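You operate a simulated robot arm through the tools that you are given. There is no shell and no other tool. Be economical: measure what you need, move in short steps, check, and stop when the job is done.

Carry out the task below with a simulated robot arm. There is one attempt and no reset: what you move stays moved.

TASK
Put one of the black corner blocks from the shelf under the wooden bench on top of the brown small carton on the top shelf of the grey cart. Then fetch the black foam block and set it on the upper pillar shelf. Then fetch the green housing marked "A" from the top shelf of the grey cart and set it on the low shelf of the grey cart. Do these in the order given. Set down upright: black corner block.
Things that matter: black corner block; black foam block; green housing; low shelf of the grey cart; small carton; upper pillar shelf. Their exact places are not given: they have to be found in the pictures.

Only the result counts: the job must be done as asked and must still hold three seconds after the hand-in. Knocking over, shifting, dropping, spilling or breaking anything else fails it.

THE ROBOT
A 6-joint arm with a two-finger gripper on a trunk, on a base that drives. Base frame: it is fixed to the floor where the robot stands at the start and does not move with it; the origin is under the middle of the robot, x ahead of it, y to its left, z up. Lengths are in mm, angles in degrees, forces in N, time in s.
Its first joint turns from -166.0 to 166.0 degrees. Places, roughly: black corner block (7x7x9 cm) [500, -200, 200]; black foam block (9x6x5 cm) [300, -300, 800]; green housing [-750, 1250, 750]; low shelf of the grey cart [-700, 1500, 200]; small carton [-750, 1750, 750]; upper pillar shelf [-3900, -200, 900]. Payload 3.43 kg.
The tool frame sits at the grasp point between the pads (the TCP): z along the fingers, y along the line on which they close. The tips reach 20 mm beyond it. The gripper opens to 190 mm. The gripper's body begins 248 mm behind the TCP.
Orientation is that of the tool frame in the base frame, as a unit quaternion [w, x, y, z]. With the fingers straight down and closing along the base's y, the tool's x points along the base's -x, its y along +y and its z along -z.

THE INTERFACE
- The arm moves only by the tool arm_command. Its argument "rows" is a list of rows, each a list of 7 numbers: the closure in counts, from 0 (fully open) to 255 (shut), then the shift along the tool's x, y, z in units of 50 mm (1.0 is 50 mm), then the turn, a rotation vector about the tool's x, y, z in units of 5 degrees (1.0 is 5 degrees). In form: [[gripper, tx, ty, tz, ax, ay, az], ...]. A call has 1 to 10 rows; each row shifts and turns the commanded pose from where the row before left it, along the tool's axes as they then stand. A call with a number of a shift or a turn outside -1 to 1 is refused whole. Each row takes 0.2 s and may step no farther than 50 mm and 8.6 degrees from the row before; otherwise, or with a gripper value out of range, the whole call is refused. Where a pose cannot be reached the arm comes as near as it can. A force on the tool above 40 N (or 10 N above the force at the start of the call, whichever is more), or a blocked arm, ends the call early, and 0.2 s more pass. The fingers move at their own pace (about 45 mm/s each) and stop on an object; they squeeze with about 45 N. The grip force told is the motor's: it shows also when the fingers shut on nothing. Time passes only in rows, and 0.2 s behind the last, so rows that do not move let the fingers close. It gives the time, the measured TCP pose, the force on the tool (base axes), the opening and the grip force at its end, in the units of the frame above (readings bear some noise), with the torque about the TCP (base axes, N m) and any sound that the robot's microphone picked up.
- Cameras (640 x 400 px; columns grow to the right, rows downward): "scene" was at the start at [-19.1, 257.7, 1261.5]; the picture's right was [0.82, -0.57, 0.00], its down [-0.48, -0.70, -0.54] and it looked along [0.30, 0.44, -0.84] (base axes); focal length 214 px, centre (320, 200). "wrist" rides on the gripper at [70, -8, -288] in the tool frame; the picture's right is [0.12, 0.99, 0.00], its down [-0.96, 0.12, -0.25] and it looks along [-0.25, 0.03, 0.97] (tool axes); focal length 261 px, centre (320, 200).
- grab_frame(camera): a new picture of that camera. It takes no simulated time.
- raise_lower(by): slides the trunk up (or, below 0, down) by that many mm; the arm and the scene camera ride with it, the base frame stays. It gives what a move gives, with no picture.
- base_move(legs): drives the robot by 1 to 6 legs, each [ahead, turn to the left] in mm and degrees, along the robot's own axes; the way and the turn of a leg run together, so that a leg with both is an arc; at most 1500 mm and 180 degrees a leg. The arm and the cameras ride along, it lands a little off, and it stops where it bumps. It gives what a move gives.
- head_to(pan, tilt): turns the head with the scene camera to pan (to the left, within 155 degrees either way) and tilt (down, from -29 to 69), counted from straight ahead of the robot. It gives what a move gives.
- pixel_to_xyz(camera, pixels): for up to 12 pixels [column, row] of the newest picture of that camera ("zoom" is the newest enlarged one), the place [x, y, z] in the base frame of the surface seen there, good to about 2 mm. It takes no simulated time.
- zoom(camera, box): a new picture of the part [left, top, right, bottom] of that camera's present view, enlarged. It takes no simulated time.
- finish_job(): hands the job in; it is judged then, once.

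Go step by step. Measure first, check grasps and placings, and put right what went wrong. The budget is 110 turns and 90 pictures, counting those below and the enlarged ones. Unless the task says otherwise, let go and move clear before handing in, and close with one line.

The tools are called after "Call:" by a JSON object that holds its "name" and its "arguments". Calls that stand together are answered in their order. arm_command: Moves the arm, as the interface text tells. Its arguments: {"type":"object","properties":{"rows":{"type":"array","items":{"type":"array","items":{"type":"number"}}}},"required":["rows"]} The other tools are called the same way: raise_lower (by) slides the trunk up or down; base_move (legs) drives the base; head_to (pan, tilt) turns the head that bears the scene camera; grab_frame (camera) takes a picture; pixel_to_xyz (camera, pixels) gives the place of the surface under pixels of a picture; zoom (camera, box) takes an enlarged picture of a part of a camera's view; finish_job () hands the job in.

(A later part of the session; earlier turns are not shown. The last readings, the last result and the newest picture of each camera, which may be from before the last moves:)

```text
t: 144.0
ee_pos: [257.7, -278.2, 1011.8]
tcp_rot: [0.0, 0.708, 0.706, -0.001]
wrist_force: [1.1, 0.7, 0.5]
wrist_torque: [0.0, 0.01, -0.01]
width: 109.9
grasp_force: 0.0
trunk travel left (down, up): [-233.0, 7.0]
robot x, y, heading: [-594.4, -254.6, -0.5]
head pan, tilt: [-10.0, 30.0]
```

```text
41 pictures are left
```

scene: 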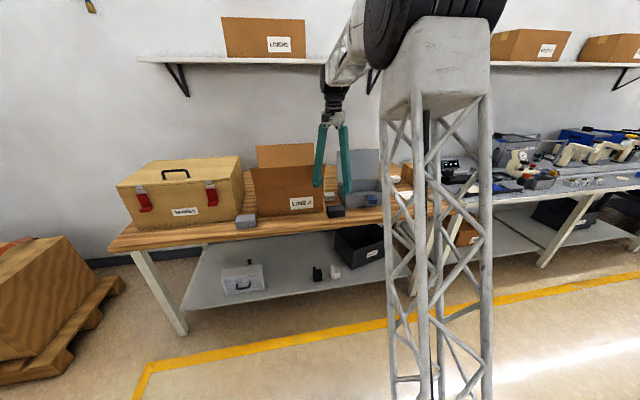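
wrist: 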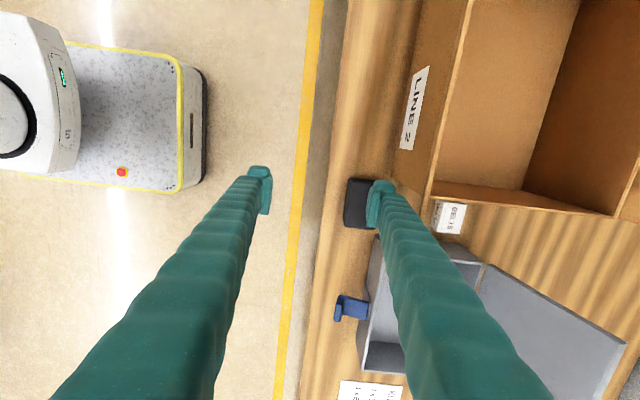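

Call:
{"name": "pixel_to_xyz", "arguments": {"camera": "wrist", "pixels": [[440, 195], [520, 207], [600, 213], [430, 195], [372, 245], [365, 300], [400, 250], [450, 250]]}}

Call:
{"name": "arm_command", "arguments": {"rows": [[107, -0.42, 0.8, 0, 0, 0, 0], [107, -0.42, 0.8, 0, 0, 0, 0]]}}

Call:
{"name": "grab_frame", "arguments": {"camera": "wrist"}}

```text
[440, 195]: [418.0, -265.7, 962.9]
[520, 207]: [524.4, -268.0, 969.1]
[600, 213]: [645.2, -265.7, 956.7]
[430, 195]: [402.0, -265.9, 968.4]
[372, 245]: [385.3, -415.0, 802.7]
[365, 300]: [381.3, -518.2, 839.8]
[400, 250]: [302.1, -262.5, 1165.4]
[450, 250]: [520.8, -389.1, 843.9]
```

```text
t: 144.6
ee_pos: [339.4, -321.2, 1010.7]
tcp_rot: [0.001, 0.707, 0.707, 0.0]
wrist_force: [-0.8, -0.3, 1.2]
wrist_torque: [-0.06, -0.19, 0.0]
width: 110.1
grasp_force: 0.1
trunk travel left (down, up): [-233.0, 7.0]
robot x, y, heading: [-599.6, -256.0, -0.4]
head pan, tilt: [-10.0, 30.0]
```

```text
40 pictures are left
```

wrist: 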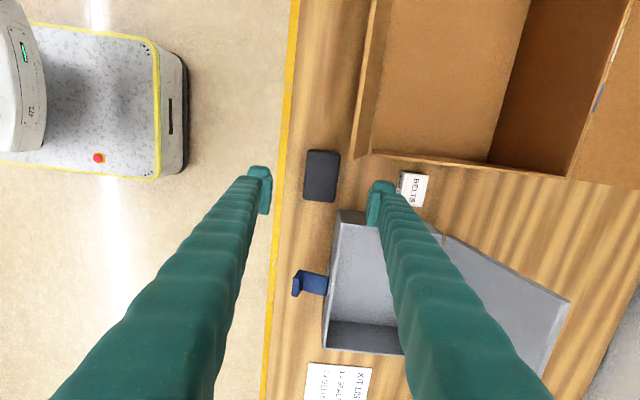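

Aligned above the foam. Descend to TCP z≈826 and close.

Call:
{"name": "arm_command", "arguments": {"rows": [[107, 0, 0, 0.92, 0, 0, 0], [107, 0, 0, 0.92, 0, 0, 0], [107, 0, 0, 0.92, 0, 0, 0], [107, 0, 0, 0.92, 0, 0, 0], [255, 0, 0, 0, 0, 0, 0], [255, 0, 0, 0, 0, 0, 0], [255, 0, 0, 0, 0, 0, 0], [255, 0, 0, 0, 0, 0, 0], [255, 0, 0, 0, 0, 0, 0]]}}

Call:
{"name": "arm_command", "arguments": {"rows": [[255, 0, 0, -0.5, 0, 0, 0], [255, 0, 0, -0.9, 0, 0, 0], [255, 0, 0, -0.9, 0, 0, 0], [255, 0, 0, -0.9, 0, 0, 0], [255, 0, -0.9, 0, 0, 0, 0], [255, 0, -0.9, 0, 0, 0, 0]]}}

Call:
{"name": "grab_frame", "arguments": {"camera": "wrist"}}

```text
t: 146.6
ee_pos: [337.9, -321.5, 827.8]
tcp_rot: [0.001, 0.707, 0.708, 0.0]
wrist_force: [-0.5, -0.1, 0.1]
wrist_torque: [-0.01, -0.01, 0.0]
width: 58.3
grasp_force: 45.2
trunk travel left (down, up): [-233.0, 7.0]
robot x, y, heading: [-600.3, -257.3, -0.8]
head pan, tilt: [-10.0, 30.0]
```

```text
t: 148.0
ee_pos: [247.9, -319.8, 984.9]
tcp_rot: [0.0, 0.707, 0.707, -0.001]
wrist_force: [0.2, -0.9, -1.1]
wrist_torque: [0.01, 0.17, -0.01]
width: 58.3
grasp_force: 45.0
trunk travel left (down, up): [-233.0, 7.0]
robot x, y, heading: [-599.4, -259.8, -0.6]
head pan, tilt: [-10.0, 30.0]
```

```text
39 pictures are left
```

wrist: 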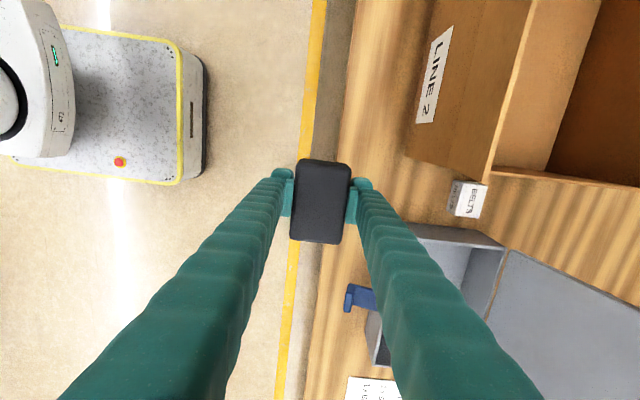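

Foam is held securely (58 mm, 45 N). I turn to face west, toward the pillars, and look for the shelf.

Call:
{"name": "base_move", "arguments": {"legs": [[0, 178], [700, 0]]}}

Call:
{"name": "head_to", "arguments": {"pan": 0, "tilt": 15}}

Call:
{"name": "grab_frame", "arguments": {"camera": "scene"}}

```text
t: 159.4
ee_pos: [-2147.9, -111.8, 986.5]
tcp_rot: [0.001, -0.69, 0.724, 0.001]
wrist_force: [0.1, -0.2, 0.8]
wrist_torque: [0.04, 0.0, -0.01]
width: 58.4
grasp_force: 45.2
trunk travel left (down, up): [-233.0, 7.0]
robot x, y, heading: [-1303.8, -213.0, 176.8]
head pan, tilt: [-10.0, 30.0]
```

```text
t: 160.2
ee_pos: [-2148.0, -109.8, 986.9]
tcp_rot: [0.001, -0.689, 0.724, 0.001]
wrist_force: [0.3, -0.7, -1.1]
wrist_torque: [-0.02, -0.01, 0.01]
width: 58.2
grasp_force: 45.9
trunk travel left (down, up): [-233.0, 7.0]
robot x, y, heading: [-1304.7, -214.1, 176.4]
head pan, tilt: [0.0, 15.0]
```

```text
38 pictures are left
```

scene: 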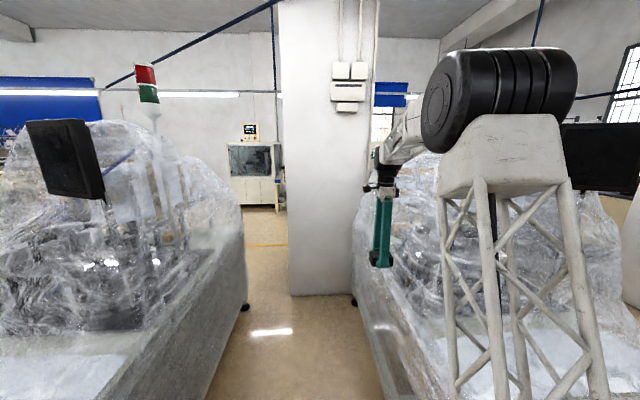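

Pillar is straight ahead at (325,160). Measure the gap and pillar.

Call:
{"name": "pixel_to_xyz", "arguments": {"camera": "scene", "pixels": [[288, 200], [320, 200], [352, 200], [290, 294], [243, 308], [243, 220], [354, 305], [225, 340], [380, 345], [265, 190], [262, 245], [270, 340]]}}

```text
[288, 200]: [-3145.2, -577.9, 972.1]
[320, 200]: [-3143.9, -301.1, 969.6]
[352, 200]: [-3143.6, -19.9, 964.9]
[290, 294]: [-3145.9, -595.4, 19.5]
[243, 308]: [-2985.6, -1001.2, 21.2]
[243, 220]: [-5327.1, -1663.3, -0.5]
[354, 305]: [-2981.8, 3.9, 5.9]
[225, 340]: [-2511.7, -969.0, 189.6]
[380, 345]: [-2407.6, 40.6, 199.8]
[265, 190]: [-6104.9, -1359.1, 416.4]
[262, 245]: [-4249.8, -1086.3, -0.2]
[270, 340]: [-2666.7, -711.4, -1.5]
```

The gap beside this pillar is only 441 mm, too narrow, and the shelf is on the pillar's far side. I go around north: reverse, turn, and drive to (−1330, 900).

Call:
{"name": "base_move", "arguments": {"legs": [[-700, 0], [0, -54.5], [1364, 0]]}}

Call:
{"name": "head_to", "arguments": {"pan": 50, "tilt": 20}}

Call:
{"name": "grab_frame", "arguments": {"camera": "scene"}}

```text
t: 172.9
ee_pos: [-1783.6, 1614.8, 986.1]
tcp_rot: [0.001, -0.293, 0.956, 0.0]
wrist_force: [-0.7, 0.0, -0.9]
wrist_torque: [-0.01, 0.03, -0.01]
width: 58.3
grasp_force: 44.7
trunk travel left (down, up): [-233.0, 7.0]
robot x, y, heading: [-1356.9, 881.1, 123.4]
head pan, tilt: [0.0, 15.0]
```

```text
t: 174.1
ee_pos: [-1782.9, 1614.8, 986.6]
tcp_rot: [0.001, -0.294, 0.956, 0.0]
wrist_force: [-0.1, -0.4, -1.1]
wrist_torque: [0.01, -0.04, -0.01]
width: 58.4
grasp_force: 44.4
trunk travel left (down, up): [-233.0, 7.0]
robot x, y, heading: [-1356.9, 877.6, 123.7]
head pan, tilt: [50.0, 20.0]
```

```text
37 pictures are left
```

scene: 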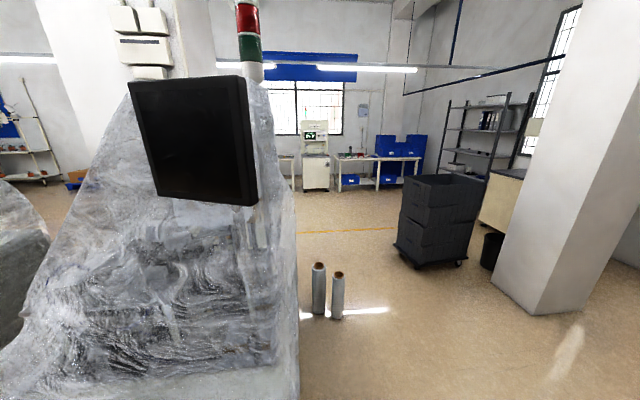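

Clear floor lies between the two rolls at (330,300) and the black trolley at (435,220). Measure them.

Call:
{"name": "pixel_to_xyz", "arguments": {"camera": "scene", "pixels": [[337, 318], [319, 312], [397, 250], [458, 265], [297, 300], [298, 180], [535, 312], [400, 300], [320, 235], [375, 320], [390, 185]]}}

```text
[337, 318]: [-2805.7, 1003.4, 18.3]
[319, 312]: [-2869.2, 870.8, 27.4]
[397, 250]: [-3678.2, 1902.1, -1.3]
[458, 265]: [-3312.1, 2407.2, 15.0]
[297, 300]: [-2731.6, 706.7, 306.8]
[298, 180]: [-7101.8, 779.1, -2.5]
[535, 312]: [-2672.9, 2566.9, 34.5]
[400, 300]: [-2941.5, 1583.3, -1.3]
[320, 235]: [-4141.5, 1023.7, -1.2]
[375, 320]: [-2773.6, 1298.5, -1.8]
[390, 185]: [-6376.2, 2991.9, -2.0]
```

Route: between rolls and trolley via (−2800, 1400), then to about (−4000, 900).

Call:
{"name": "base_move", "arguments": {"legs": [[0, 36.5], [1500, 0], [34, 0]]}}

Call:
{"name": "head_to", "arguments": {"pan": 60, "tilt": 25}}

Call:
{"name": "grab_frame", "arguments": {"camera": "scene"}}

```text
t: 183.8
ee_pos: [-3589.0, 1731.4, 986.2]
tcp_rot: [0.0, -0.58, 0.815, 0.001]
wrist_force: [0.3, 0.1, -1.1]
wrist_torque: [0.01, 0.02, -0.02]
width: 58.1
grasp_force: 45.4
trunk travel left (down, up): [-233.0, 7.0]
robot x, y, heading: [-2809.0, 1400.6, 160.8]
head pan, tilt: [50.0, 20.0]
```

```text
t: 184.5
ee_pos: [-3590.9, 1732.1, 986.1]
tcp_rot: [0.001, -0.582, 0.813, 0.001]
wrist_force: [0.7, 0.0, -0.2]
wrist_torque: [-0.03, -0.01, -0.03]
width: 58.4
grasp_force: 45.1
trunk travel left (down, up): [-233.0, 7.0]
robot x, y, heading: [-2806.2, 1399.5, 160.6]
head pan, tilt: [60.0, 25.0]
```

```text
36 pictures are left
```

scene: 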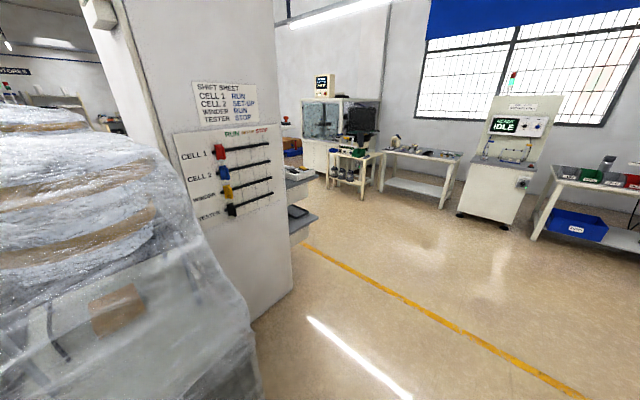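

Pillar shelves show at (300,178) and (302,222). Zoom and measure.

Call:
{"name": "zoom", "arguments": {"camera": "scene", "box": [230, 150, 340, 250]}}

Call:
{"name": "pixel_to_xyz", "arguments": {"camera": "zoom", "pixels": [[330, 120], [380, 118], [395, 110], [345, 290], [400, 280], [330, 60], [360, 200], [345, 250], [360, 100]]}}

```text
4.00 times, centred on (285, 200) of scene
```

zoom: 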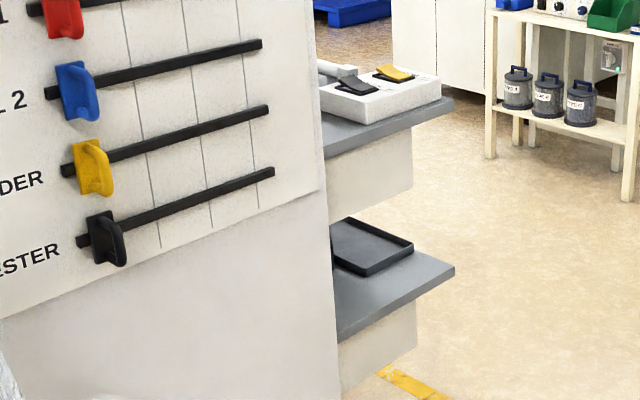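

```text
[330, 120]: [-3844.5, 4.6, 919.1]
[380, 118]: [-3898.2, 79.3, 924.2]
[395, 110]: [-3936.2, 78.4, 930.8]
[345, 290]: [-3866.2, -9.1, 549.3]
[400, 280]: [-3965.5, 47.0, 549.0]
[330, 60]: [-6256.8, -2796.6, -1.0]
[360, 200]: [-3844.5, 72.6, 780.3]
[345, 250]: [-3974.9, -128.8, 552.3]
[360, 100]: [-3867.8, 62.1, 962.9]
```

Upper shelf top z≈919, with a switch tray on its near end. I'd approach from the west; check the floor space there.

Call:
{"name": "pixel_to_xyz", "arguments": {"camera": "scene", "pixels": [[333, 187], [380, 198], [443, 207], [462, 215], [310, 175], [330, 245], [400, 250], [300, 290], [291, 300], [320, 172]]}}

```text
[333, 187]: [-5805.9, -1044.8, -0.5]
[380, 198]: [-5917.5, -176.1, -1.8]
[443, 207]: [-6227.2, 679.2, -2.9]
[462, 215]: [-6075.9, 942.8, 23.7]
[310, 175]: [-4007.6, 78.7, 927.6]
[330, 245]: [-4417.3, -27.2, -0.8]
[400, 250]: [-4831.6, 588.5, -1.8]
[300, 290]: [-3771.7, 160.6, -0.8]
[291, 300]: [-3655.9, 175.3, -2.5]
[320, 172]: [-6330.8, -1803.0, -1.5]
```

Floor is free to x≈−5800. Drive around to the west side of the pillar at about (−4950, −150).

Call:
{"name": "base_move", "arguments": {"legs": [[0, 41.4], [1500, 0], [100, 0], [0, 33.2], [1158, 0]]}}

Call:
{"name": "head_to", "arguments": {"pan": 120, "tilt": 22}}

Call:
{"name": "grab_frame", "arguments": {"camera": "scene"}}

```text
t: 188.6
ee_pos: [-3750.1, 1069.8, 984.6]
tcp_rot: [-0.001, 0.834, -0.552, 0.0]
wrist_force: [0.1, -0.4, -0.7]
wrist_torque: [0.03, -0.03, 0.02]
width: 58.3
grasp_force: 45.1
trunk travel left (down, up): [-233.0, 7.0]
robot x, y, heading: [-2946.5, 1343.8, -157.7]
head pan, tilt: [60.0, 25.0]
stopped in leg 2: the robot was blocked; the commanded pose is now the measured one
```

```text
t: 189.9
ee_pos: [-3750.4, 1069.7, 986.0]
tcp_rot: [-0.001, 0.833, -0.553, -0.001]
wrist_force: [-0.1, 0.2, 0.0]
wrist_torque: [0.01, 0.03, 0.0]
width: 58.5
grasp_force: 44.8
trunk travel left (down, up): [-233.0, 7.0]
robot x, y, heading: [-2948.3, 1339.7, -157.4]
head pan, tilt: [120.0, 22.0]
```

```text
34 pictures are left
```

scene: 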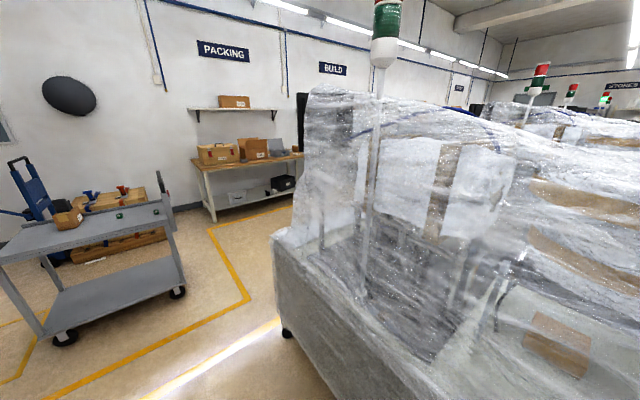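

The base was blocked after 150 mm. I look at what's ahead, and zoom on the cart to verify the corner block.

Call:
{"name": "zoom", "arguments": {"camera": "scene", "box": [20, 170, 180, 270]}}

Call:
{"name": "head_to", "arguments": {"pan": 10, "tilt": 48}}

Call:
{"name": "grab_frame", "arguments": {"camera": "scene"}}

```text
4.00 times, centred on (100, 220) of scene
```

zoom: 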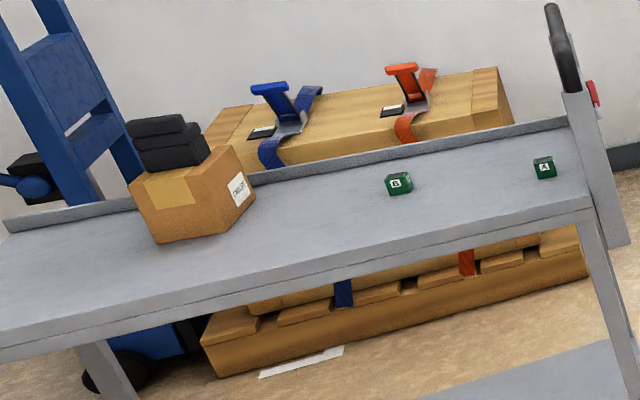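

```text
t: 191.7
ee_pos: [-3750.9, 1069.8, 985.7]
tcp_rot: [-0.001, 0.833, -0.553, -0.001]
wrist_force: [-0.4, 0.0, -0.6]
wrist_torque: [0.02, 0.01, -0.03]
width: 58.3
grasp_force: 44.4
trunk travel left (down, up): [-233.0, 7.0]
robot x, y, heading: [-2944.3, 1342.3, -157.6]
head pan, tilt: [10.0, 48.0]
```

```text
32 pictures are left
```

scene: 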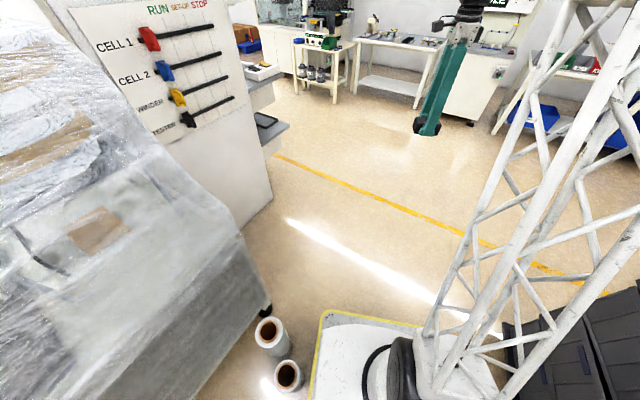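

The black trolley is near my right front (560,350) and the rolls near left (288,375). Measure.

Call:
{"name": "pixel_to_xyz", "arguments": {"camera": "scene", "pixels": [[510, 325], [520, 350], [590, 310], [625, 290], [560, 340], [288, 370], [268, 325], [285, 398], [322, 325], [315, 390], [345, 315], [380, 322]]}}

```text
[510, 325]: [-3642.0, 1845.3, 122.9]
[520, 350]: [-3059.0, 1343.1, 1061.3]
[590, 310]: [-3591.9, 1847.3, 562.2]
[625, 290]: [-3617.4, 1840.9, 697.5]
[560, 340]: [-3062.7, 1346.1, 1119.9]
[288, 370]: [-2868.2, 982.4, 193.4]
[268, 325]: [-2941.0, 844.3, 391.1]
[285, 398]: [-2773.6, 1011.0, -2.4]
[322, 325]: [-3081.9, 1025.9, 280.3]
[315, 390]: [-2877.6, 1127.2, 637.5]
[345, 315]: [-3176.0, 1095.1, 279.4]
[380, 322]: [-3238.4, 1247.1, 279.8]
```

Corner block and housing A are verified. The base seems to have been stopped by closeness to the rolls; I back off and take a wider line.

Call:
{"name": "base_move", "arguments": {"legs": [[-150, 0], [0, -25], [600, 0], [0, 38], [1110, 0]]}}

```text
t: 204.7
ee_pos: [-5041.8, 330.3, 985.5]
tcp_rot: [0.0, 0.889, -0.458, 0.0]
wrist_force: [-0.7, 0.4, 0.0]
wrist_torque: [-0.03, 0.04, 0.0]
width: 58.3
grasp_force: 44.7
trunk travel left (down, up): [-233.0, 7.0]
robot x, y, heading: [-4320.8, 774.6, -145.0]
head pan, tilt: [10.0, 48.0]
```

Now to the west side and turn to face the pillar shelf.

Call:
{"name": "base_move", "arguments": {"legs": [[0, 20.8], [1130, 0], [0, 121]]}}

Call:
{"name": "head_to", "arguments": {"pan": -5, "tilt": 25}}

Call:
{"name": "grab_frame", "arguments": {"camera": "scene"}}

Call:
{"name": "grab_frame", "arguments": {"camera": "wrist"}}

```text
t: 216.7
ee_pos: [-4100.6, -279.5, 985.7]
tcp_rot: [0.0, 0.738, 0.675, -0.001]
wrist_force: [0.0, 0.4, -0.5]
wrist_torque: [0.0, -0.05, 0.03]
width: 58.3
grasp_force: 44.8
trunk travel left (down, up): [-233.0, 7.0]
robot x, y, heading: [-4939.1, -141.6, -5.7]
head pan, tilt: [10.0, 48.0]
```

```text
t: 217.6
ee_pos: [-4100.4, -278.2, 985.3]
tcp_rot: [0.0, 0.737, 0.676, -0.001]
wrist_force: [-0.3, -0.2, -0.1]
wrist_torque: [0.0, 0.0, 0.0]
width: 58.3
grasp_force: 45.5
trunk travel left (down, up): [-233.0, 7.0]
robot x, y, heading: [-4937.6, -140.1, -5.5]
head pan, tilt: [-5.0, 25.0]
```

```text
31 pictures are left
```

scene: 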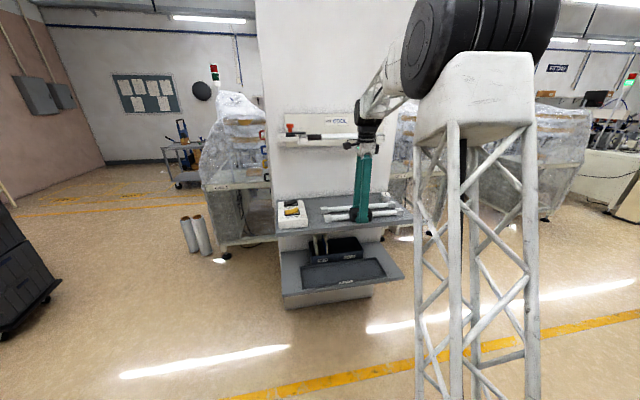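

```text
30 pictures are left
```

wrist: 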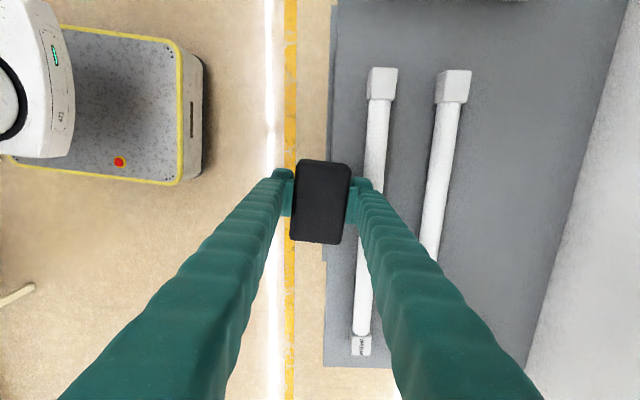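

The upper shelf has two white rods; free area lies north of their ends (image top). Measure, and zoom the scene view there.

Call:
{"name": "pixel_to_xyz", "arguments": {"camera": "wrist", "pixels": [[382, 68], [453, 70], [334, 20], [345, 30], [480, 30], [570, 60], [328, 260], [440, 2], [590, 180], [350, 120], [410, 120], [520, 150]]}}

Call:
{"name": "zoom", "arguments": {"camera": "scene", "box": [260, 160, 420, 260]}}

Call:
{"name": "pixel_to_xyz", "arguments": {"camera": "zoom", "pixels": [[85, 230], [190, 225], [75, 180], [185, 165], [220, 200], [230, 160], [260, 240], [330, 222], [245, 180], [280, 260]]}}

```text
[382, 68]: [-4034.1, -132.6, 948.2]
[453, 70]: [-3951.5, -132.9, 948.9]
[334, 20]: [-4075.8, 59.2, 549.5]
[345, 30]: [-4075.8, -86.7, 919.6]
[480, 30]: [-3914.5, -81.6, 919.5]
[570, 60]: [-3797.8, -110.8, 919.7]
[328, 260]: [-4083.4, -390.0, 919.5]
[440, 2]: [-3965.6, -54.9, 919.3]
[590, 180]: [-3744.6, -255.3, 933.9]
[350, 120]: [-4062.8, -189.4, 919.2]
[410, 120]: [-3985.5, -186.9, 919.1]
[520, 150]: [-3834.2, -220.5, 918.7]
```

```text
4.00 times, centred on (340, 210) of scene
```

zoom: 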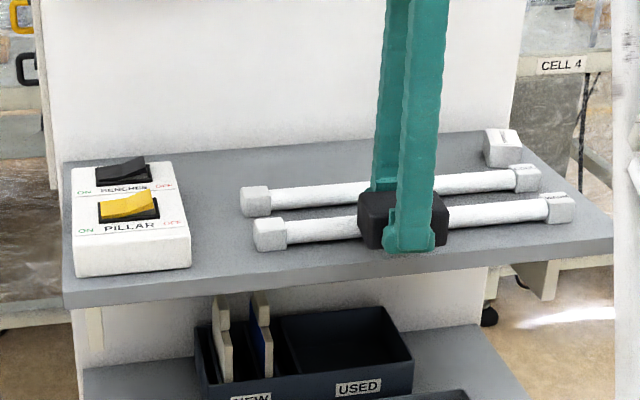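

```text
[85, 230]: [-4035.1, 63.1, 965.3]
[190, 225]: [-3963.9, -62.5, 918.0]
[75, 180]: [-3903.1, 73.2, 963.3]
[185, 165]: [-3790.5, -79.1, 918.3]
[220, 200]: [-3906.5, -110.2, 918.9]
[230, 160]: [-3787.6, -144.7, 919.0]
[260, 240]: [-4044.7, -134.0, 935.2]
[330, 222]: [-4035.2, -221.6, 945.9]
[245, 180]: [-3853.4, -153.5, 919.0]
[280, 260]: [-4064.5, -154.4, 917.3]
```

Best free spot: behind the rods, centre ≈(−3840,−215,919), between rod (x<−3932) and pillar face (x=−3745). To keep the gripper body clear of the wall I yaw the tool ~75° (camera toward robot) and rise 25 mm.

Call:
{"name": "arm_command", "arguments": {"rows": [[255, 0, 0, -0.1, 0, 0, -1], [255, 0, 0, -0.1, 0, 0, -1], [255, 0, 0, -0.1, 0, 0, -1], [255, 0, 0, -0.1, 0, 0, -1], [255, 0, 0, -0.1, 0, 0, -1], [255, 0, 0, 0, 0, 0, -1], [255, 0, 0, 0, 0, 0, -1], [255, 0, 0, 0, 0, 0, -1], [255, 0, 0, 0, 0, 0, -1], [255, 0, 0, 0, 0, 0, -1]]}}

Call:
{"name": "arm_command", "arguments": {"rows": [[255, 0, 0, 0, 0, 0, -1], [255, 0, 0, 0, 0, 0, -1], [255, 0, 0, 0, 0, 0, -1], [255, 0, 0, 0, 0, 0, -1], [255, 0, 0, 0, 0, 0, -1]]}}

Call:
{"name": "base_move", "arguments": {"legs": [[200, 0]]}}

Call:
{"name": "grab_frame", "arguments": {"camera": "wrist"}}

```text
t: 219.8
ee_pos: [-4101.7, -279.4, 1010.9]
tcp_rot: [-0.001, 0.382, 0.924, -0.001]
wrist_force: [-0.3, 0.3, -0.6]
wrist_torque: [0.02, -0.01, 0.02]
width: 58.4
grasp_force: 44.8
trunk travel left (down, up): [-233.0, 7.0]
robot x, y, heading: [-4939.3, -141.4, -5.3]
head pan, tilt: [-5.0, 25.0]
```

```text
t: 221.0
ee_pos: [-4101.0, -277.5, 1012.2]
tcp_rot: [0.0, 0.175, 0.985, -0.001]
wrist_force: [0.4, 0.9, -0.8]
wrist_torque: [0.03, 0.0, 0.0]
width: 58.2
grasp_force: 44.8
trunk travel left (down, up): [-233.0, 7.0]
robot x, y, heading: [-4938.3, -142.4, -5.6]
head pan, tilt: [-5.0, 25.0]
```

```text
t: 222.5
ee_pos: [-3940.9, -298.5, 1011.3]
tcp_rot: [-0.006, 0.177, 0.984, -0.002]
wrist_force: [-32.4, 3.8, -1.7]
wrist_torque: [-1.1, -8.67, 0.15]
width: 58.3
grasp_force: 44.7
trunk travel left (down, up): [-233.0, 7.0]
robot x, y, heading: [-4773.5, -159.4, -5.9]
head pan, tilt: [-5.0, 25.0]
stopped in leg 1: the force on the tool passed its limit at 111 N (the readings are from after the stop); the commanded pose is now the measured one
```

```text
28 pictures are left
```

wrist: 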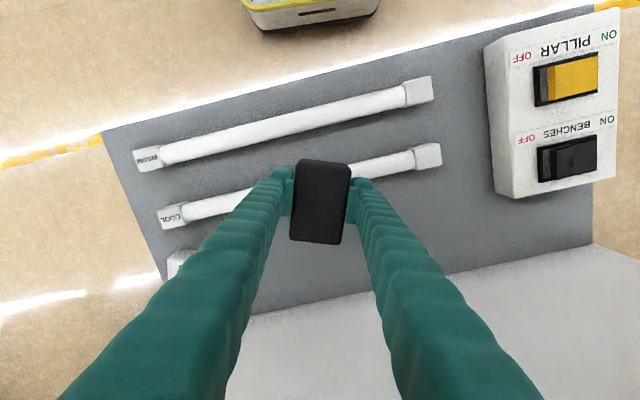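

Contact at the gripper body (~270 mm above TCP) with something on the pillar face. Back off and inspect.

Call:
{"name": "base_move", "arguments": {"legs": [[-100, 0]]}}

Call:
{"name": "zoom", "arguments": {"camera": "scene", "box": [230, 60, 430, 260]}}

```text
t: 223.6
ee_pos: [-4034.9, -288.3, 1010.1]
tcp_rot: [-0.005, 0.176, 0.984, -0.001]
wrist_force: [-0.7, 1.0, -1.1]
wrist_torque: [0.03, 0.04, -0.03]
width: 58.6
grasp_force: 44.6
trunk travel left (down, up): [-233.0, 7.0]
robot x, y, heading: [-4866.7, -148.3, -5.7]
head pan, tilt: [-5.0, 25.0]
```

```text
2.00 times, centred on (330, 160) of scene
```

zoom: 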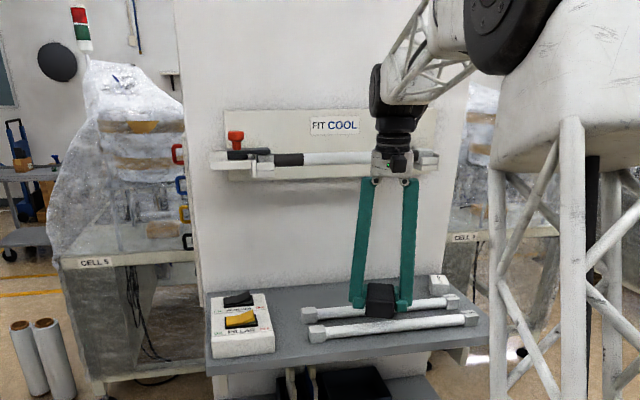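

A lamp tube holder ("FIT COOL") protrudes from the pillar. Measure it and check it is intact.

Call:
{"name": "pixel_to_xyz", "arguments": {"camera": "zoom", "pixels": [[220, 158], [285, 158], [340, 158], [430, 160], [350, 180], [230, 140], [260, 125], [410, 140], [350, 240], [300, 110], [435, 185], [380, 158]]}}

Call:
{"name": "zoom", "arguments": {"camera": "scene", "box": [322, 110, 374, 160]}}

```text
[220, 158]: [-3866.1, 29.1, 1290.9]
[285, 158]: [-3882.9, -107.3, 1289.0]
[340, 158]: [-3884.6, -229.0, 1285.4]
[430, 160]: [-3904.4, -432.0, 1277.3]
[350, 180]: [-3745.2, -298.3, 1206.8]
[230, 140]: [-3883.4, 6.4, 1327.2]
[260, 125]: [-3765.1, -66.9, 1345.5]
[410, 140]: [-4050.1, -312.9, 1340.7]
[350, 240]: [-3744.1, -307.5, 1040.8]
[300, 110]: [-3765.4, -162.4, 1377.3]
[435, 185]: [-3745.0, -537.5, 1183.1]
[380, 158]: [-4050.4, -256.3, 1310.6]
```

```text
8.00 times, centred on (348, 135) of scene
```

zoom: 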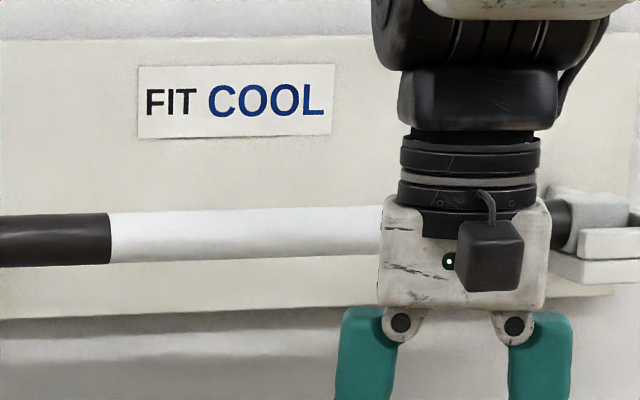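

The lamp tube (x≈−3905…−3885, z≈1288) is still in its holder. I'll place with the tool tilted 30° so the wrist stays clear of it: tilt, then move over the spot.

Call:
{"name": "arm_command", "arguments": {"rows": [[255, 0, 0, -0.1, 0, -1, 0], [255, 0, 0, -0.1, 0, -1, 0], [255, 0, 0, -0.1, 0, -1, 0], [255, 0, 0, 0, 0, -1, 0], [255, 0, 0, 0, 0, -1, 0], [255, 0, 0, 0, 0, -1, 0]]}}

Call:
{"name": "arm_command", "arguments": {"rows": [[255, -0.543, 0.531, 0.244, 0, 0, 0], [255, -0.543, 0.531, 0.244, 0, 0, 0], [255, -0.543, 0.531, 0.244, 0, 0, 0], [255, -0.543, 0.531, 0.244, 0, 0, 0], [255, -0.543, 0.531, 0.244, 0, 0, 0]]}}

Call:
{"name": "grab_frame", "arguments": {"camera": "wrist"}}

Call:
{"name": "zoom", "arguments": {"camera": "scene", "box": [230, 80, 430, 240]}}

```text
t: 225.0
ee_pos: [-4037.4, -287.8, 1025.7]
tcp_rot: [0.25, 0.17, 0.952, -0.046]
wrist_force: [0.8, -0.3, -0.7]
wrist_torque: [-0.01, 0.02, 0.0]
width: 58.5
grasp_force: 45.1
trunk travel left (down, up): [-233.0, 7.0]
robot x, y, heading: [-4867.5, -150.3, -5.9]
head pan, tilt: [-5.0, 25.0]
```

```text
t: 226.2
ee_pos: [-3851.7, -217.0, 1038.1]
tcp_rot: [0.25, 0.17, 0.952, -0.046]
wrist_force: [-1.1, 0.3, 0.9]
wrist_torque: [0.06, -0.09, 0.05]
width: 58.3
grasp_force: 44.7
trunk travel left (down, up): [-233.0, 7.0]
robot x, y, heading: [-4867.4, -148.8, -5.6]
head pan, tilt: [-5.0, 25.0]
```

```text
25 pictures are left
```

wrist: 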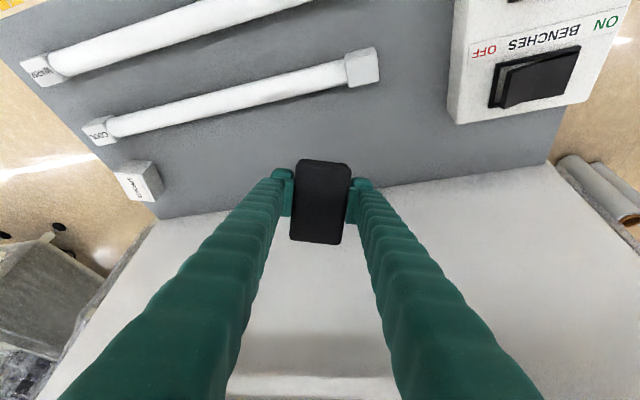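

```text
2.50 times, centred on (330, 160) of scene
```

zoom: 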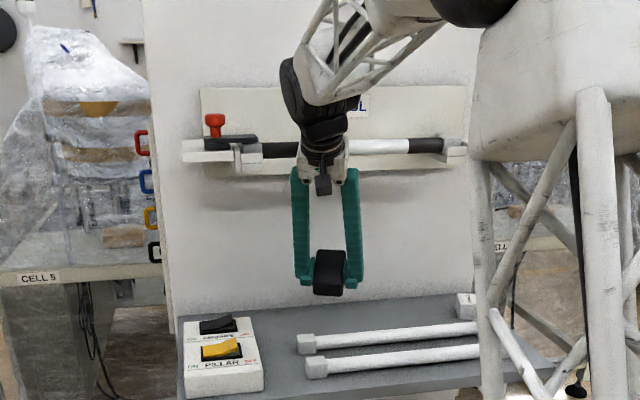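

Clear of the tube. Lower ~69 mm until the near edge touches, then check.

Call:
{"name": "arm_command", "arguments": {"rows": [[255, 0.3, 0, 0.52, 0, 0, 0], [255, 0.3, 0, 0.52, 0, 0, 0], [255, 0.08, 0, 0.15, 0, 0, 0], [255, 0, 0, 0, 0, 0, 0]]}}

Call:
{"name": "zoom", "arguments": {"camera": "wrist", "box": [240, 120, 400, 220]}}

Call:
{"name": "pixel_to_xyz", "arguments": {"camera": "zoom", "pixels": [[320, 200], [320, 140], [260, 140], [400, 150], [320, 300], [240, 180], [430, 180]]}}

```text
t: 227.2
ee_pos: [-3851.1, -214.8, 968.6]
tcp_rot: [0.249, 0.17, 0.952, -0.047]
wrist_force: [0.9, 0.0, -0.7]
wrist_torque: [-0.01, -0.02, 0.03]
width: 58.3
grasp_force: 44.7
trunk travel left (down, up): [-233.0, 7.0]
robot x, y, heading: [-4868.9, -153.0, -5.9]
head pan, tilt: [-5.0, 25.0]
```

```text
4.00 times, centred on (320, 170) of wrist
```

zoom: 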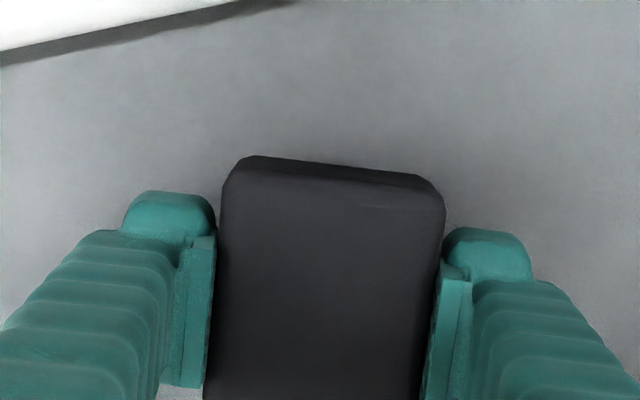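

```text
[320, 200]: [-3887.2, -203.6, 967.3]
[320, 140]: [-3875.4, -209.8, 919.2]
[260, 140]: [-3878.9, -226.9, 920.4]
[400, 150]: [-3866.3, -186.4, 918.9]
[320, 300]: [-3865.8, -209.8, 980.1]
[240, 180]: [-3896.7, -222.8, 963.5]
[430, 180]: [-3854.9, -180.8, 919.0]
```

About 5 mm above the shelf. Lower 5 and release gradually, then withdraw along the tool axis.

Call:
{"name": "raise_lower", "arguments": {"by": -5}}

Call:
{"name": "arm_command", "arguments": {"rows": [[165, 0, 0, 0, 0, 0, 0], [145, 0, 0, 0, 0, 0, 0], [125, 0, 0, 0, 0, 0, 0], [125, 0, 0, 0, 0, 0, 0], [125, 0, 0, -0.6, 0, 0, 0], [125, 0, 0, -0.9, 0, 0, 0], [125, 0, 0, -0.9, 0, 0, 0]]}}

Call:
{"name": "grab_frame", "arguments": {"camera": "wrist"}}

```text
t: 227.8
ee_pos: [-3851.4, -214.6, 964.8]
tcp_rot: [0.25, 0.171, 0.952, -0.047]
wrist_force: [-0.4, 0.3, 0.2]
wrist_torque: [-0.01, -0.01, -0.01]
width: 58.5
grasp_force: 44.9
trunk travel left (down, up): [-228.0, 12.0]
robot x, y, heading: [-4869.9, -148.8, -5.7]
head pan, tilt: [-5.0, 25.0]
```

```text
t: 229.4
ee_pos: [-3907.8, -193.8, 1069.0]
tcp_rot: [0.249, 0.17, 0.952, -0.046]
wrist_force: [0.6, -0.9, -0.8]
wrist_torque: [-0.05, 0.13, -0.09]
width: 96.9
grasp_force: 0.1
trunk travel left (down, up): [-228.0, 12.0]
robot x, y, heading: [-4866.5, -149.1, -5.6]
head pan, tilt: [-5.0, 25.0]
```

```text
22 pictures are left
```

wrist: 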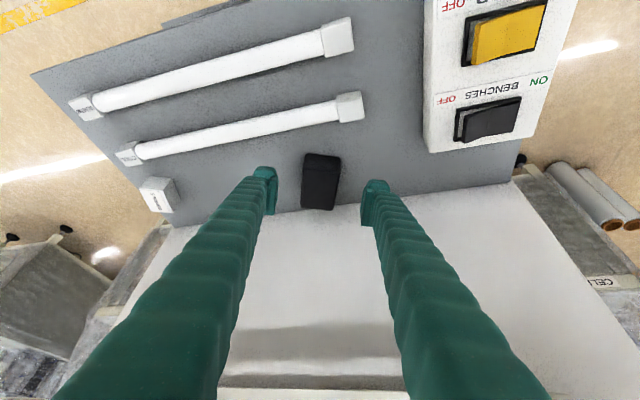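

Foam lies on the shelf at (320,180). I confirm it's flat by measuring, and drive back around toward the cart's west side.

Call:
{"name": "pixel_to_xyz", "arguments": {"camera": "wrist", "pixels": [[312, 160], [333, 163], [308, 185], [332, 188], [318, 203]]}}

Call:
{"name": "base_move", "arguments": {"legs": [[-300, 0], [0, 52.4], [1262, 0], [0, -10.9], [1110, 0], [0, -36]]}}

```text
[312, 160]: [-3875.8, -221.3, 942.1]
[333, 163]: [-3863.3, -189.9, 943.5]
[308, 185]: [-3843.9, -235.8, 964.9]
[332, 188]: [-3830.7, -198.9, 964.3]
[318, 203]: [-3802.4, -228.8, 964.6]
```

```text
t: 244.9
ee_pos: [-2894.0, 2091.2, 1070.1]
tcp_rot: [0.248, -0.222, 0.941, 0.057]
wrist_force: [0.1, 0.0, -0.9]
wrist_torque: [0.06, 0.02, 0.05]
width: 96.9
grasp_force: 0.0
trunk travel left (down, up): [-228.0, 12.0]
robot x, y, heading: [-3582.9, 1419.8, 41.3]
head pan, tilt: [-5.0, 25.0]
stopped in leg 5: the robot was blocked; the commanded pose is now the measured one
```

Foam is flat (top 964.5). The base stopped next to the black trolley due to heading drift; I back off a little, and take a line farther from it.

Call:
{"name": "base_move", "arguments": {"legs": [[-100, 0], [0, -35], [1064, 0]]}}

Call:
{"name": "head_to", "arguments": {"pan": 135, "tilt": 20}}

Call:
{"name": "grab_frame", "arguments": {"camera": "scene"}}

Call:
{"name": "pixel_to_xyz", "arguments": {"camera": "scene", "pixels": [[200, 250], [250, 250], [300, 250], [350, 250], [300, 200]]}}

```text
t: 252.8
ee_pos: [-1670.2, 1655.4, 1070.8]
tcp_rot: [0.254, 0.061, 0.965, -0.019]
wrist_force: [0.1, 0.1, 0.0]
wrist_torque: [0.03, 0.06, -0.01]
width: 96.9
grasp_force: 0.0
trunk travel left (down, up): [-228.0, 12.0]
robot x, y, heading: [-2617.0, 1476.2, 7.7]
head pan, tilt: [-5.0, 25.0]
```

```text
t: 255.0
ee_pos: [-1670.0, 1655.5, 1069.6]
tcp_rot: [0.254, 0.061, 0.965, -0.017]
wrist_force: [0.5, -1.3, 0.0]
wrist_torque: [-0.03, -0.01, 0.0]
width: 96.9
grasp_force: 0.1
trunk travel left (down, up): [-228.0, 12.0]
robot x, y, heading: [-2617.6, 1479.7, 7.6]
head pan, tilt: [135.0, 20.0]
```

```text
21 pictures are left
```

scene: 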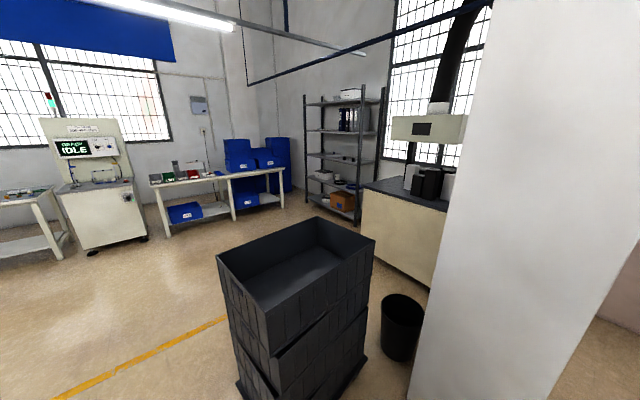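

```text
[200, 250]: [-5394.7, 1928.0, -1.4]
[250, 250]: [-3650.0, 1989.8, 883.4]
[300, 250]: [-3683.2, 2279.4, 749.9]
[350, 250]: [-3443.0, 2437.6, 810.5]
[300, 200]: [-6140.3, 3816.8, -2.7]
```

Trolley is standing as before. Now I make the tool vertical, retract a bit and yaw it so the fingers will close along x, then drive to the cart's west side.

Call:
{"name": "arm_command", "arguments": {"rows": [[125, 0.364, 0, -0.049, 0, 1, 0], [125, 0.367, 0, -0.017, 0, 1, 0], [125, 0.367, 0, 0.015, 0, 1, 0], [125, 0.364, 0, 0.047, 0, 1, 0], [125, 0.36, 0, 0.079, 0, 1, 0], [125, 0.35, 0, 0.11, 0, 1, 0], [125, 0, 0, 0, 0, 0, 1], [125, 0, 0, 0, 0, 0, 1], [125, 0, 0, 0, 0, 0, 1], [125, 0, 0, 0, 0, 0, 1]]}}

Call:
{"name": "arm_command", "arguments": {"rows": [[125, 0, 0, 0, 0, 0, 1], [125, 0, 0, 0, 0, 0, 1], [125, 0, 0, 0, 0, 0, 1], [125, 0, 0, 0, 0, 0, 1], [125, 0, 0, 0, 0, 0, 1], [125, 0, 0, 0, 0, 0, 1], [125, 0, 0, 0, 0, 0, 1], [125, 0, 0, 0, 0, 0, 1], [125, 0, 0, 0, 0, 0, 1], [125, 0, 0, 0, 0, 0, 1]]}}

Call:
{"name": "base_move", "arguments": {"legs": [[0, -9.3], [977, 0]]}}

Call:
{"name": "grab_frame", "arguments": {"camera": "wrist"}}

```text
t: 257.2
ee_pos: [-1770.9, 1667.3, 1028.8]
tcp_rot: [-0.005, 0.237, 0.972, -0.002]
wrist_force: [0.3, 0.1, 0.4]
wrist_torque: [-0.02, -0.01, 0.01]
width: 96.9
grasp_force: 0.0
trunk travel left (down, up): [-228.0, 12.0]
robot x, y, heading: [-2616.8, 1477.9, 7.4]
head pan, tilt: [135.0, 20.0]
```

```text
t: 259.4
ee_pos: [-1772.7, 1667.5, 1029.3]
tcp_rot: [-0.003, 0.625, 0.781, -0.002]
wrist_force: [0.4, 0.8, 0.6]
wrist_torque: [-0.02, 0.0, 0.03]
width: 96.9
grasp_force: 0.1
trunk travel left (down, up): [-228.0, 12.0]
robot x, y, heading: [-2616.7, 1479.4, 7.4]
head pan, tilt: [135.0, 20.0]
```

```text
t: 265.1
ee_pos: [-779.7, 1492.9, 1030.4]
tcp_rot: [-0.003, 0.688, 0.726, -0.003]
wrist_force: [-0.5, -0.5, 0.9]
wrist_torque: [0.0, 0.03, 0.0]
width: 97.0
grasp_force: 0.0
trunk travel left (down, up): [-228.0, 12.0]
robot x, y, heading: [-1644.4, 1446.6, -2.2]
head pan, tilt: [135.0, 20.0]
```

```text
20 pictures are left
```

wrist: 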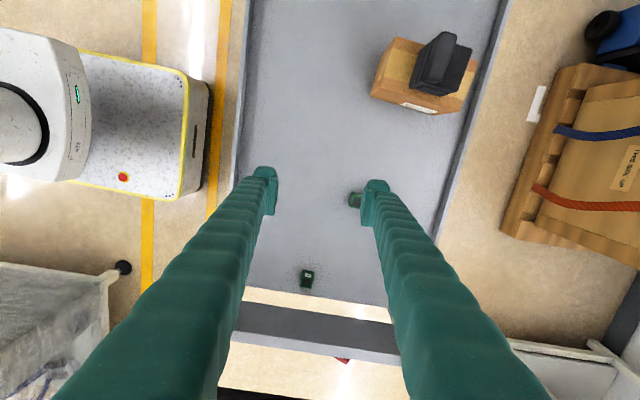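

Housing A at (307,278), B at (355,197). Zoom on A.

Call:
{"name": "zoom", "arguments": {"camera": "wrist", "box": [275, 253, 339, 293]}}

Call:
{"name": "pixel_to_xyz", "arguments": {"camera": "zoom", "pixels": [[320, 200], [260, 185], [375, 185], [275, 300], [375, 300], [320, 260], [320, 360], [300, 340], [150, 250]]}}

Call:
{"name": "pixel_to_xyz", "arguments": {"camera": "wrist", "pixels": [[307, 270], [307, 292], [310, 303], [310, 335], [310, 385], [355, 197], [243, 250]]}}

```text
10.00 times, centred on (307, 273) of wrist
```

zoom: 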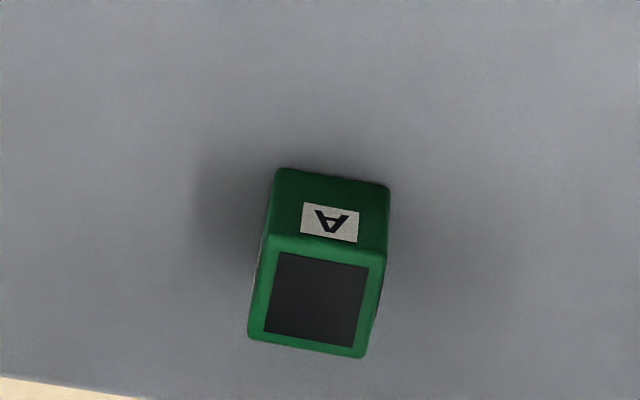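

```text
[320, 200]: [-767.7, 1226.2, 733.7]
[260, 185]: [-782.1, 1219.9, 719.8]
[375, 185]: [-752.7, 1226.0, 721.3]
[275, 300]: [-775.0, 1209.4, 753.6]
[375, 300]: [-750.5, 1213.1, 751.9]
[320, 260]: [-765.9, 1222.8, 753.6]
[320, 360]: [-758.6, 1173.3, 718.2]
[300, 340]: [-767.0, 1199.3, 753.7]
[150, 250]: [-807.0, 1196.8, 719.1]
```

```text
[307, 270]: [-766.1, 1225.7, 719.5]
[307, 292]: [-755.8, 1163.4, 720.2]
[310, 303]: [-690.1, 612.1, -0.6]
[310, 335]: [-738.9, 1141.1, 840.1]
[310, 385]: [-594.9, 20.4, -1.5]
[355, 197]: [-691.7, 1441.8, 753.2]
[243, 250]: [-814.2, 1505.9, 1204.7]
```

A: centre ≈(−764.5,1211), ~31 mm wide, top 753.6, table 719. Move above it, descend most of the way, and check.

Call:
{"name": "arm_command", "arguments": {"rows": [[125, -0.942, 0, 0, 0, 0, 0], [125, -0.942, 0, 0, 0, 0, 0], [125, -0.942, 0, 0, 0, 0, 0], [125, -0.942, 0, 0, 0, 0, 0], [125, -0.942, 0, 0, 0, 0, 0], [125, -0.942, 0, 0, 0, 0, 0], [125, 0, 0, 0.9, 0, 0, 0], [125, 0, 0, 0.9, 0, 0, 0], [125, 0, 0, 0.9, 0, 0, 0], [125, 0, 0, 0.9, 0, 0, 0]]}}

Call:
{"name": "grab_frame", "arguments": {"camera": "wrist"}}

Call:
{"name": "pixel_to_xyz", "arguments": {"camera": "wrist", "pixels": [[318, 175], [318, 190], [305, 180], [330, 180], [318, 200], [320, 260], [320, 300]]}}

```text
t: 267.3
ee_pos: [-765.2, 1211.6, 846.9]
tcp_rot: [-0.004, 0.689, 0.725, -0.004]
wrist_force: [-0.2, -0.1, 0.5]
wrist_torque: [-0.02, -0.03, 0.02]
width: 97.0
grasp_force: 0.0
trunk travel left (down, up): [-228.0, 12.0]
robot x, y, heading: [-1642.5, 1447.2, -2.1]
head pan, tilt: [135.0, 20.0]
```

```text
18 pictures are left
```

wrist: 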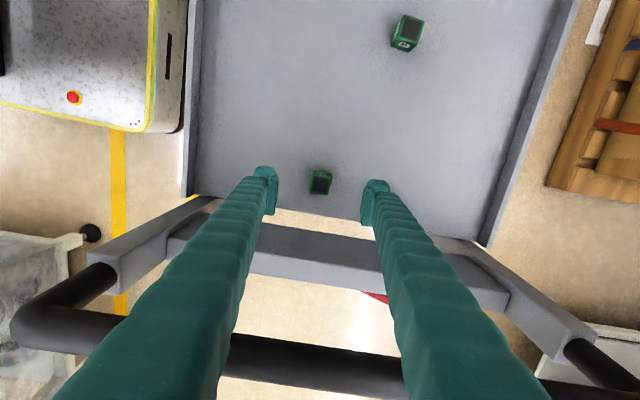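

```text
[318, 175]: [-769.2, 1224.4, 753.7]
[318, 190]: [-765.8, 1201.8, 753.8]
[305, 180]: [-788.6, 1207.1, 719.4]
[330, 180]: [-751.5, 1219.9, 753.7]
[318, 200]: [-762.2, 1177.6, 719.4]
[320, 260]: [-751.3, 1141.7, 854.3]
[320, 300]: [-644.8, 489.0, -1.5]
```

Aligned. Descend to z≈743, close, then lift.

Call:
{"name": "arm_command", "arguments": {"rows": [[125, 0, 0, 0.69, 0, 0, 0], [125, 0, 0, 0.69, 0, 0, 0], [125, 0, 0, 0.69, 0, 0, 0], [255, 0, 0, 0, 0, 0, 0], [255, 0, 0, 0, 0, 0, 0], [255, 0, 0, 0, 0, 0, 0], [255, 0, 0, 0, 0, 0, 0], [255, 0, 0, 0, 0, 0, 0], [255, 0, 0, 0, 0, 0, 0]]}}

Call:
{"name": "arm_command", "arguments": {"rows": [[255, 0, 0, -0.4, 0, 0, 0], [255, 0, 0, -0.9, 0, 0, 0], [255, 0, 0, -0.9, 0, 0, 0], [255, 0, 0, -0.9, 0, 0, 0], [255, 0.9, 0, -0.3, 0, 0, 0], [255, 0.9, 0, -0.3, 0, 0, 0], [255, 0.9, 0, -0.3, 0, 0, 0], [255, 0.9, 0, 0, 0, 0, 0]]}}

Call:
{"name": "grab_frame", "arguments": {"camera": "wrist"}}

```text
t: 269.3
ee_pos: [-768.9, 1211.5, 742.7]
tcp_rot: [-0.003, 0.689, 0.725, -0.004]
wrist_force: [0.1, 0.3, -0.2]
wrist_torque: [-0.01, 0.02, -0.01]
width: 28.0
grasp_force: 44.9
trunk travel left (down, up): [-228.0, 12.0]
robot x, y, heading: [-1643.0, 1449.5, -2.0]
head pan, tilt: [135.0, 20.0]
```

```text
t: 271.1
ee_pos: [-775.3, 1387.9, 948.1]
tcp_rot: [-0.004, 0.689, 0.725, -0.003]
wrist_force: [-0.1, -0.4, 0.2]
wrist_torque: [0.14, 0.02, -0.01]
width: 27.8
grasp_force: 44.7
trunk travel left (down, up): [-228.0, 12.0]
robot x, y, heading: [-1638.9, 1449.2, -1.8]
head pan, tilt: [135.0, 20.0]
```

```text
17 pictures are left
```

wrist: 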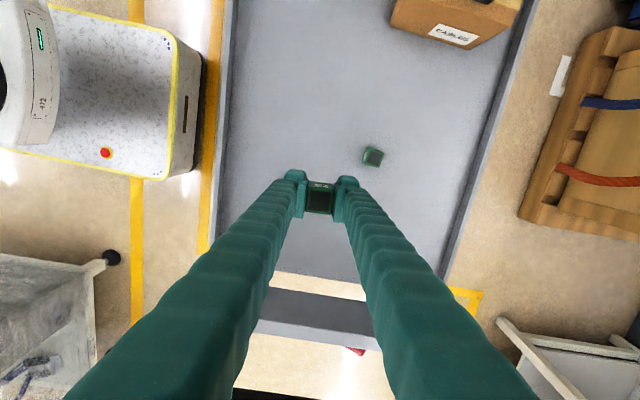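

Housing A is held (28 mm). Reverse 240 mm, pull clear of the cart, yaw 70° and tilt 30° for the low-shelf insertion.

Call:
{"name": "base_move", "arguments": {"legs": [[-240, 0]]}}

Call:
{"name": "arm_command", "arguments": {"rows": [[255, 0, -0.8, 0, 0, 0, -1], [255, 0.07, -0.8, 0, 0, 0, -1], [255, 0, 0, 0, 0, 0, -1], [255, 0, 0, 0, 0, 0, -1], [255, 0, 0, 0, 0, 0, -1], [255, 0, 0, 0, 0, 0, -1], [255, 0, 0, 0, 0, 0, -1], [255, 0, 0, 0, 0, 0, -1], [255, 0, 0, 0, 0, 0, -1], [255, 0, 0, 0, 0, 0, -1]]}}

Call:
{"name": "arm_command", "arguments": {"rows": [[255, 0, 0, 0, 0, 0, -1], [255, 0, 0, 0, 0, 0, -1], [255, 0, 0, 0, 0, 0, -1], [255, 0, 0, 0, 0, 0, -1], [255, 0, 0, 0, 0, -1, 0], [255, 0, 0, 0, 0, -1, 0], [255, 0, 0, 0, 0, -1, 0], [255, 0, 0, 0, 0, -1, 0], [255, 0, 0, 0, 0, -1, 0], [255, 0, 0, 0, 0, -1, 0]]}}

```text
t: 272.9
ee_pos: [-1017.2, 1396.9, 946.5]
tcp_rot: [-0.003, 0.689, 0.725, -0.002]
wrist_force: [0.3, -0.3, -1.1]
wrist_torque: [-0.03, 0.01, 0.02]
width: 28.0
grasp_force: 45.0
trunk travel left (down, up): [-228.0, 12.0]
robot x, y, heading: [-1885.1, 1456.5, -2.2]
head pan, tilt: [135.0, 20.0]
```

```text
t: 275.1
ee_pos: [-1097.2, 1393.3, 948.8]
tcp_rot: [-0.003, 0.317, 0.948, -0.002]
wrist_force: [0.6, 0.4, -0.4]
wrist_torque: [0.01, 0.01, -0.02]
width: 28.1
grasp_force: 45.1
trunk travel left (down, up): [-228.0, 12.0]
robot x, y, heading: [-1880.4, 1459.0, -2.2]
head pan, tilt: [135.0, 20.0]
```

```text
t: 277.3
ee_pos: [-1098.0, 1391.2, 947.5]
tcp_rot: [0.252, 0.143, 0.956, -0.04]
wrist_force: [1.5, -1.2, -0.6]
wrist_torque: [0.0, 0.06, -0.02]
width: 28.1
grasp_force: 44.5
trunk travel left (down, up): [-228.0, 12.0]
robot x, y, heading: [-1883.3, 1457.3, -2.0]
head pan, tilt: [135.0, 20.0]
```

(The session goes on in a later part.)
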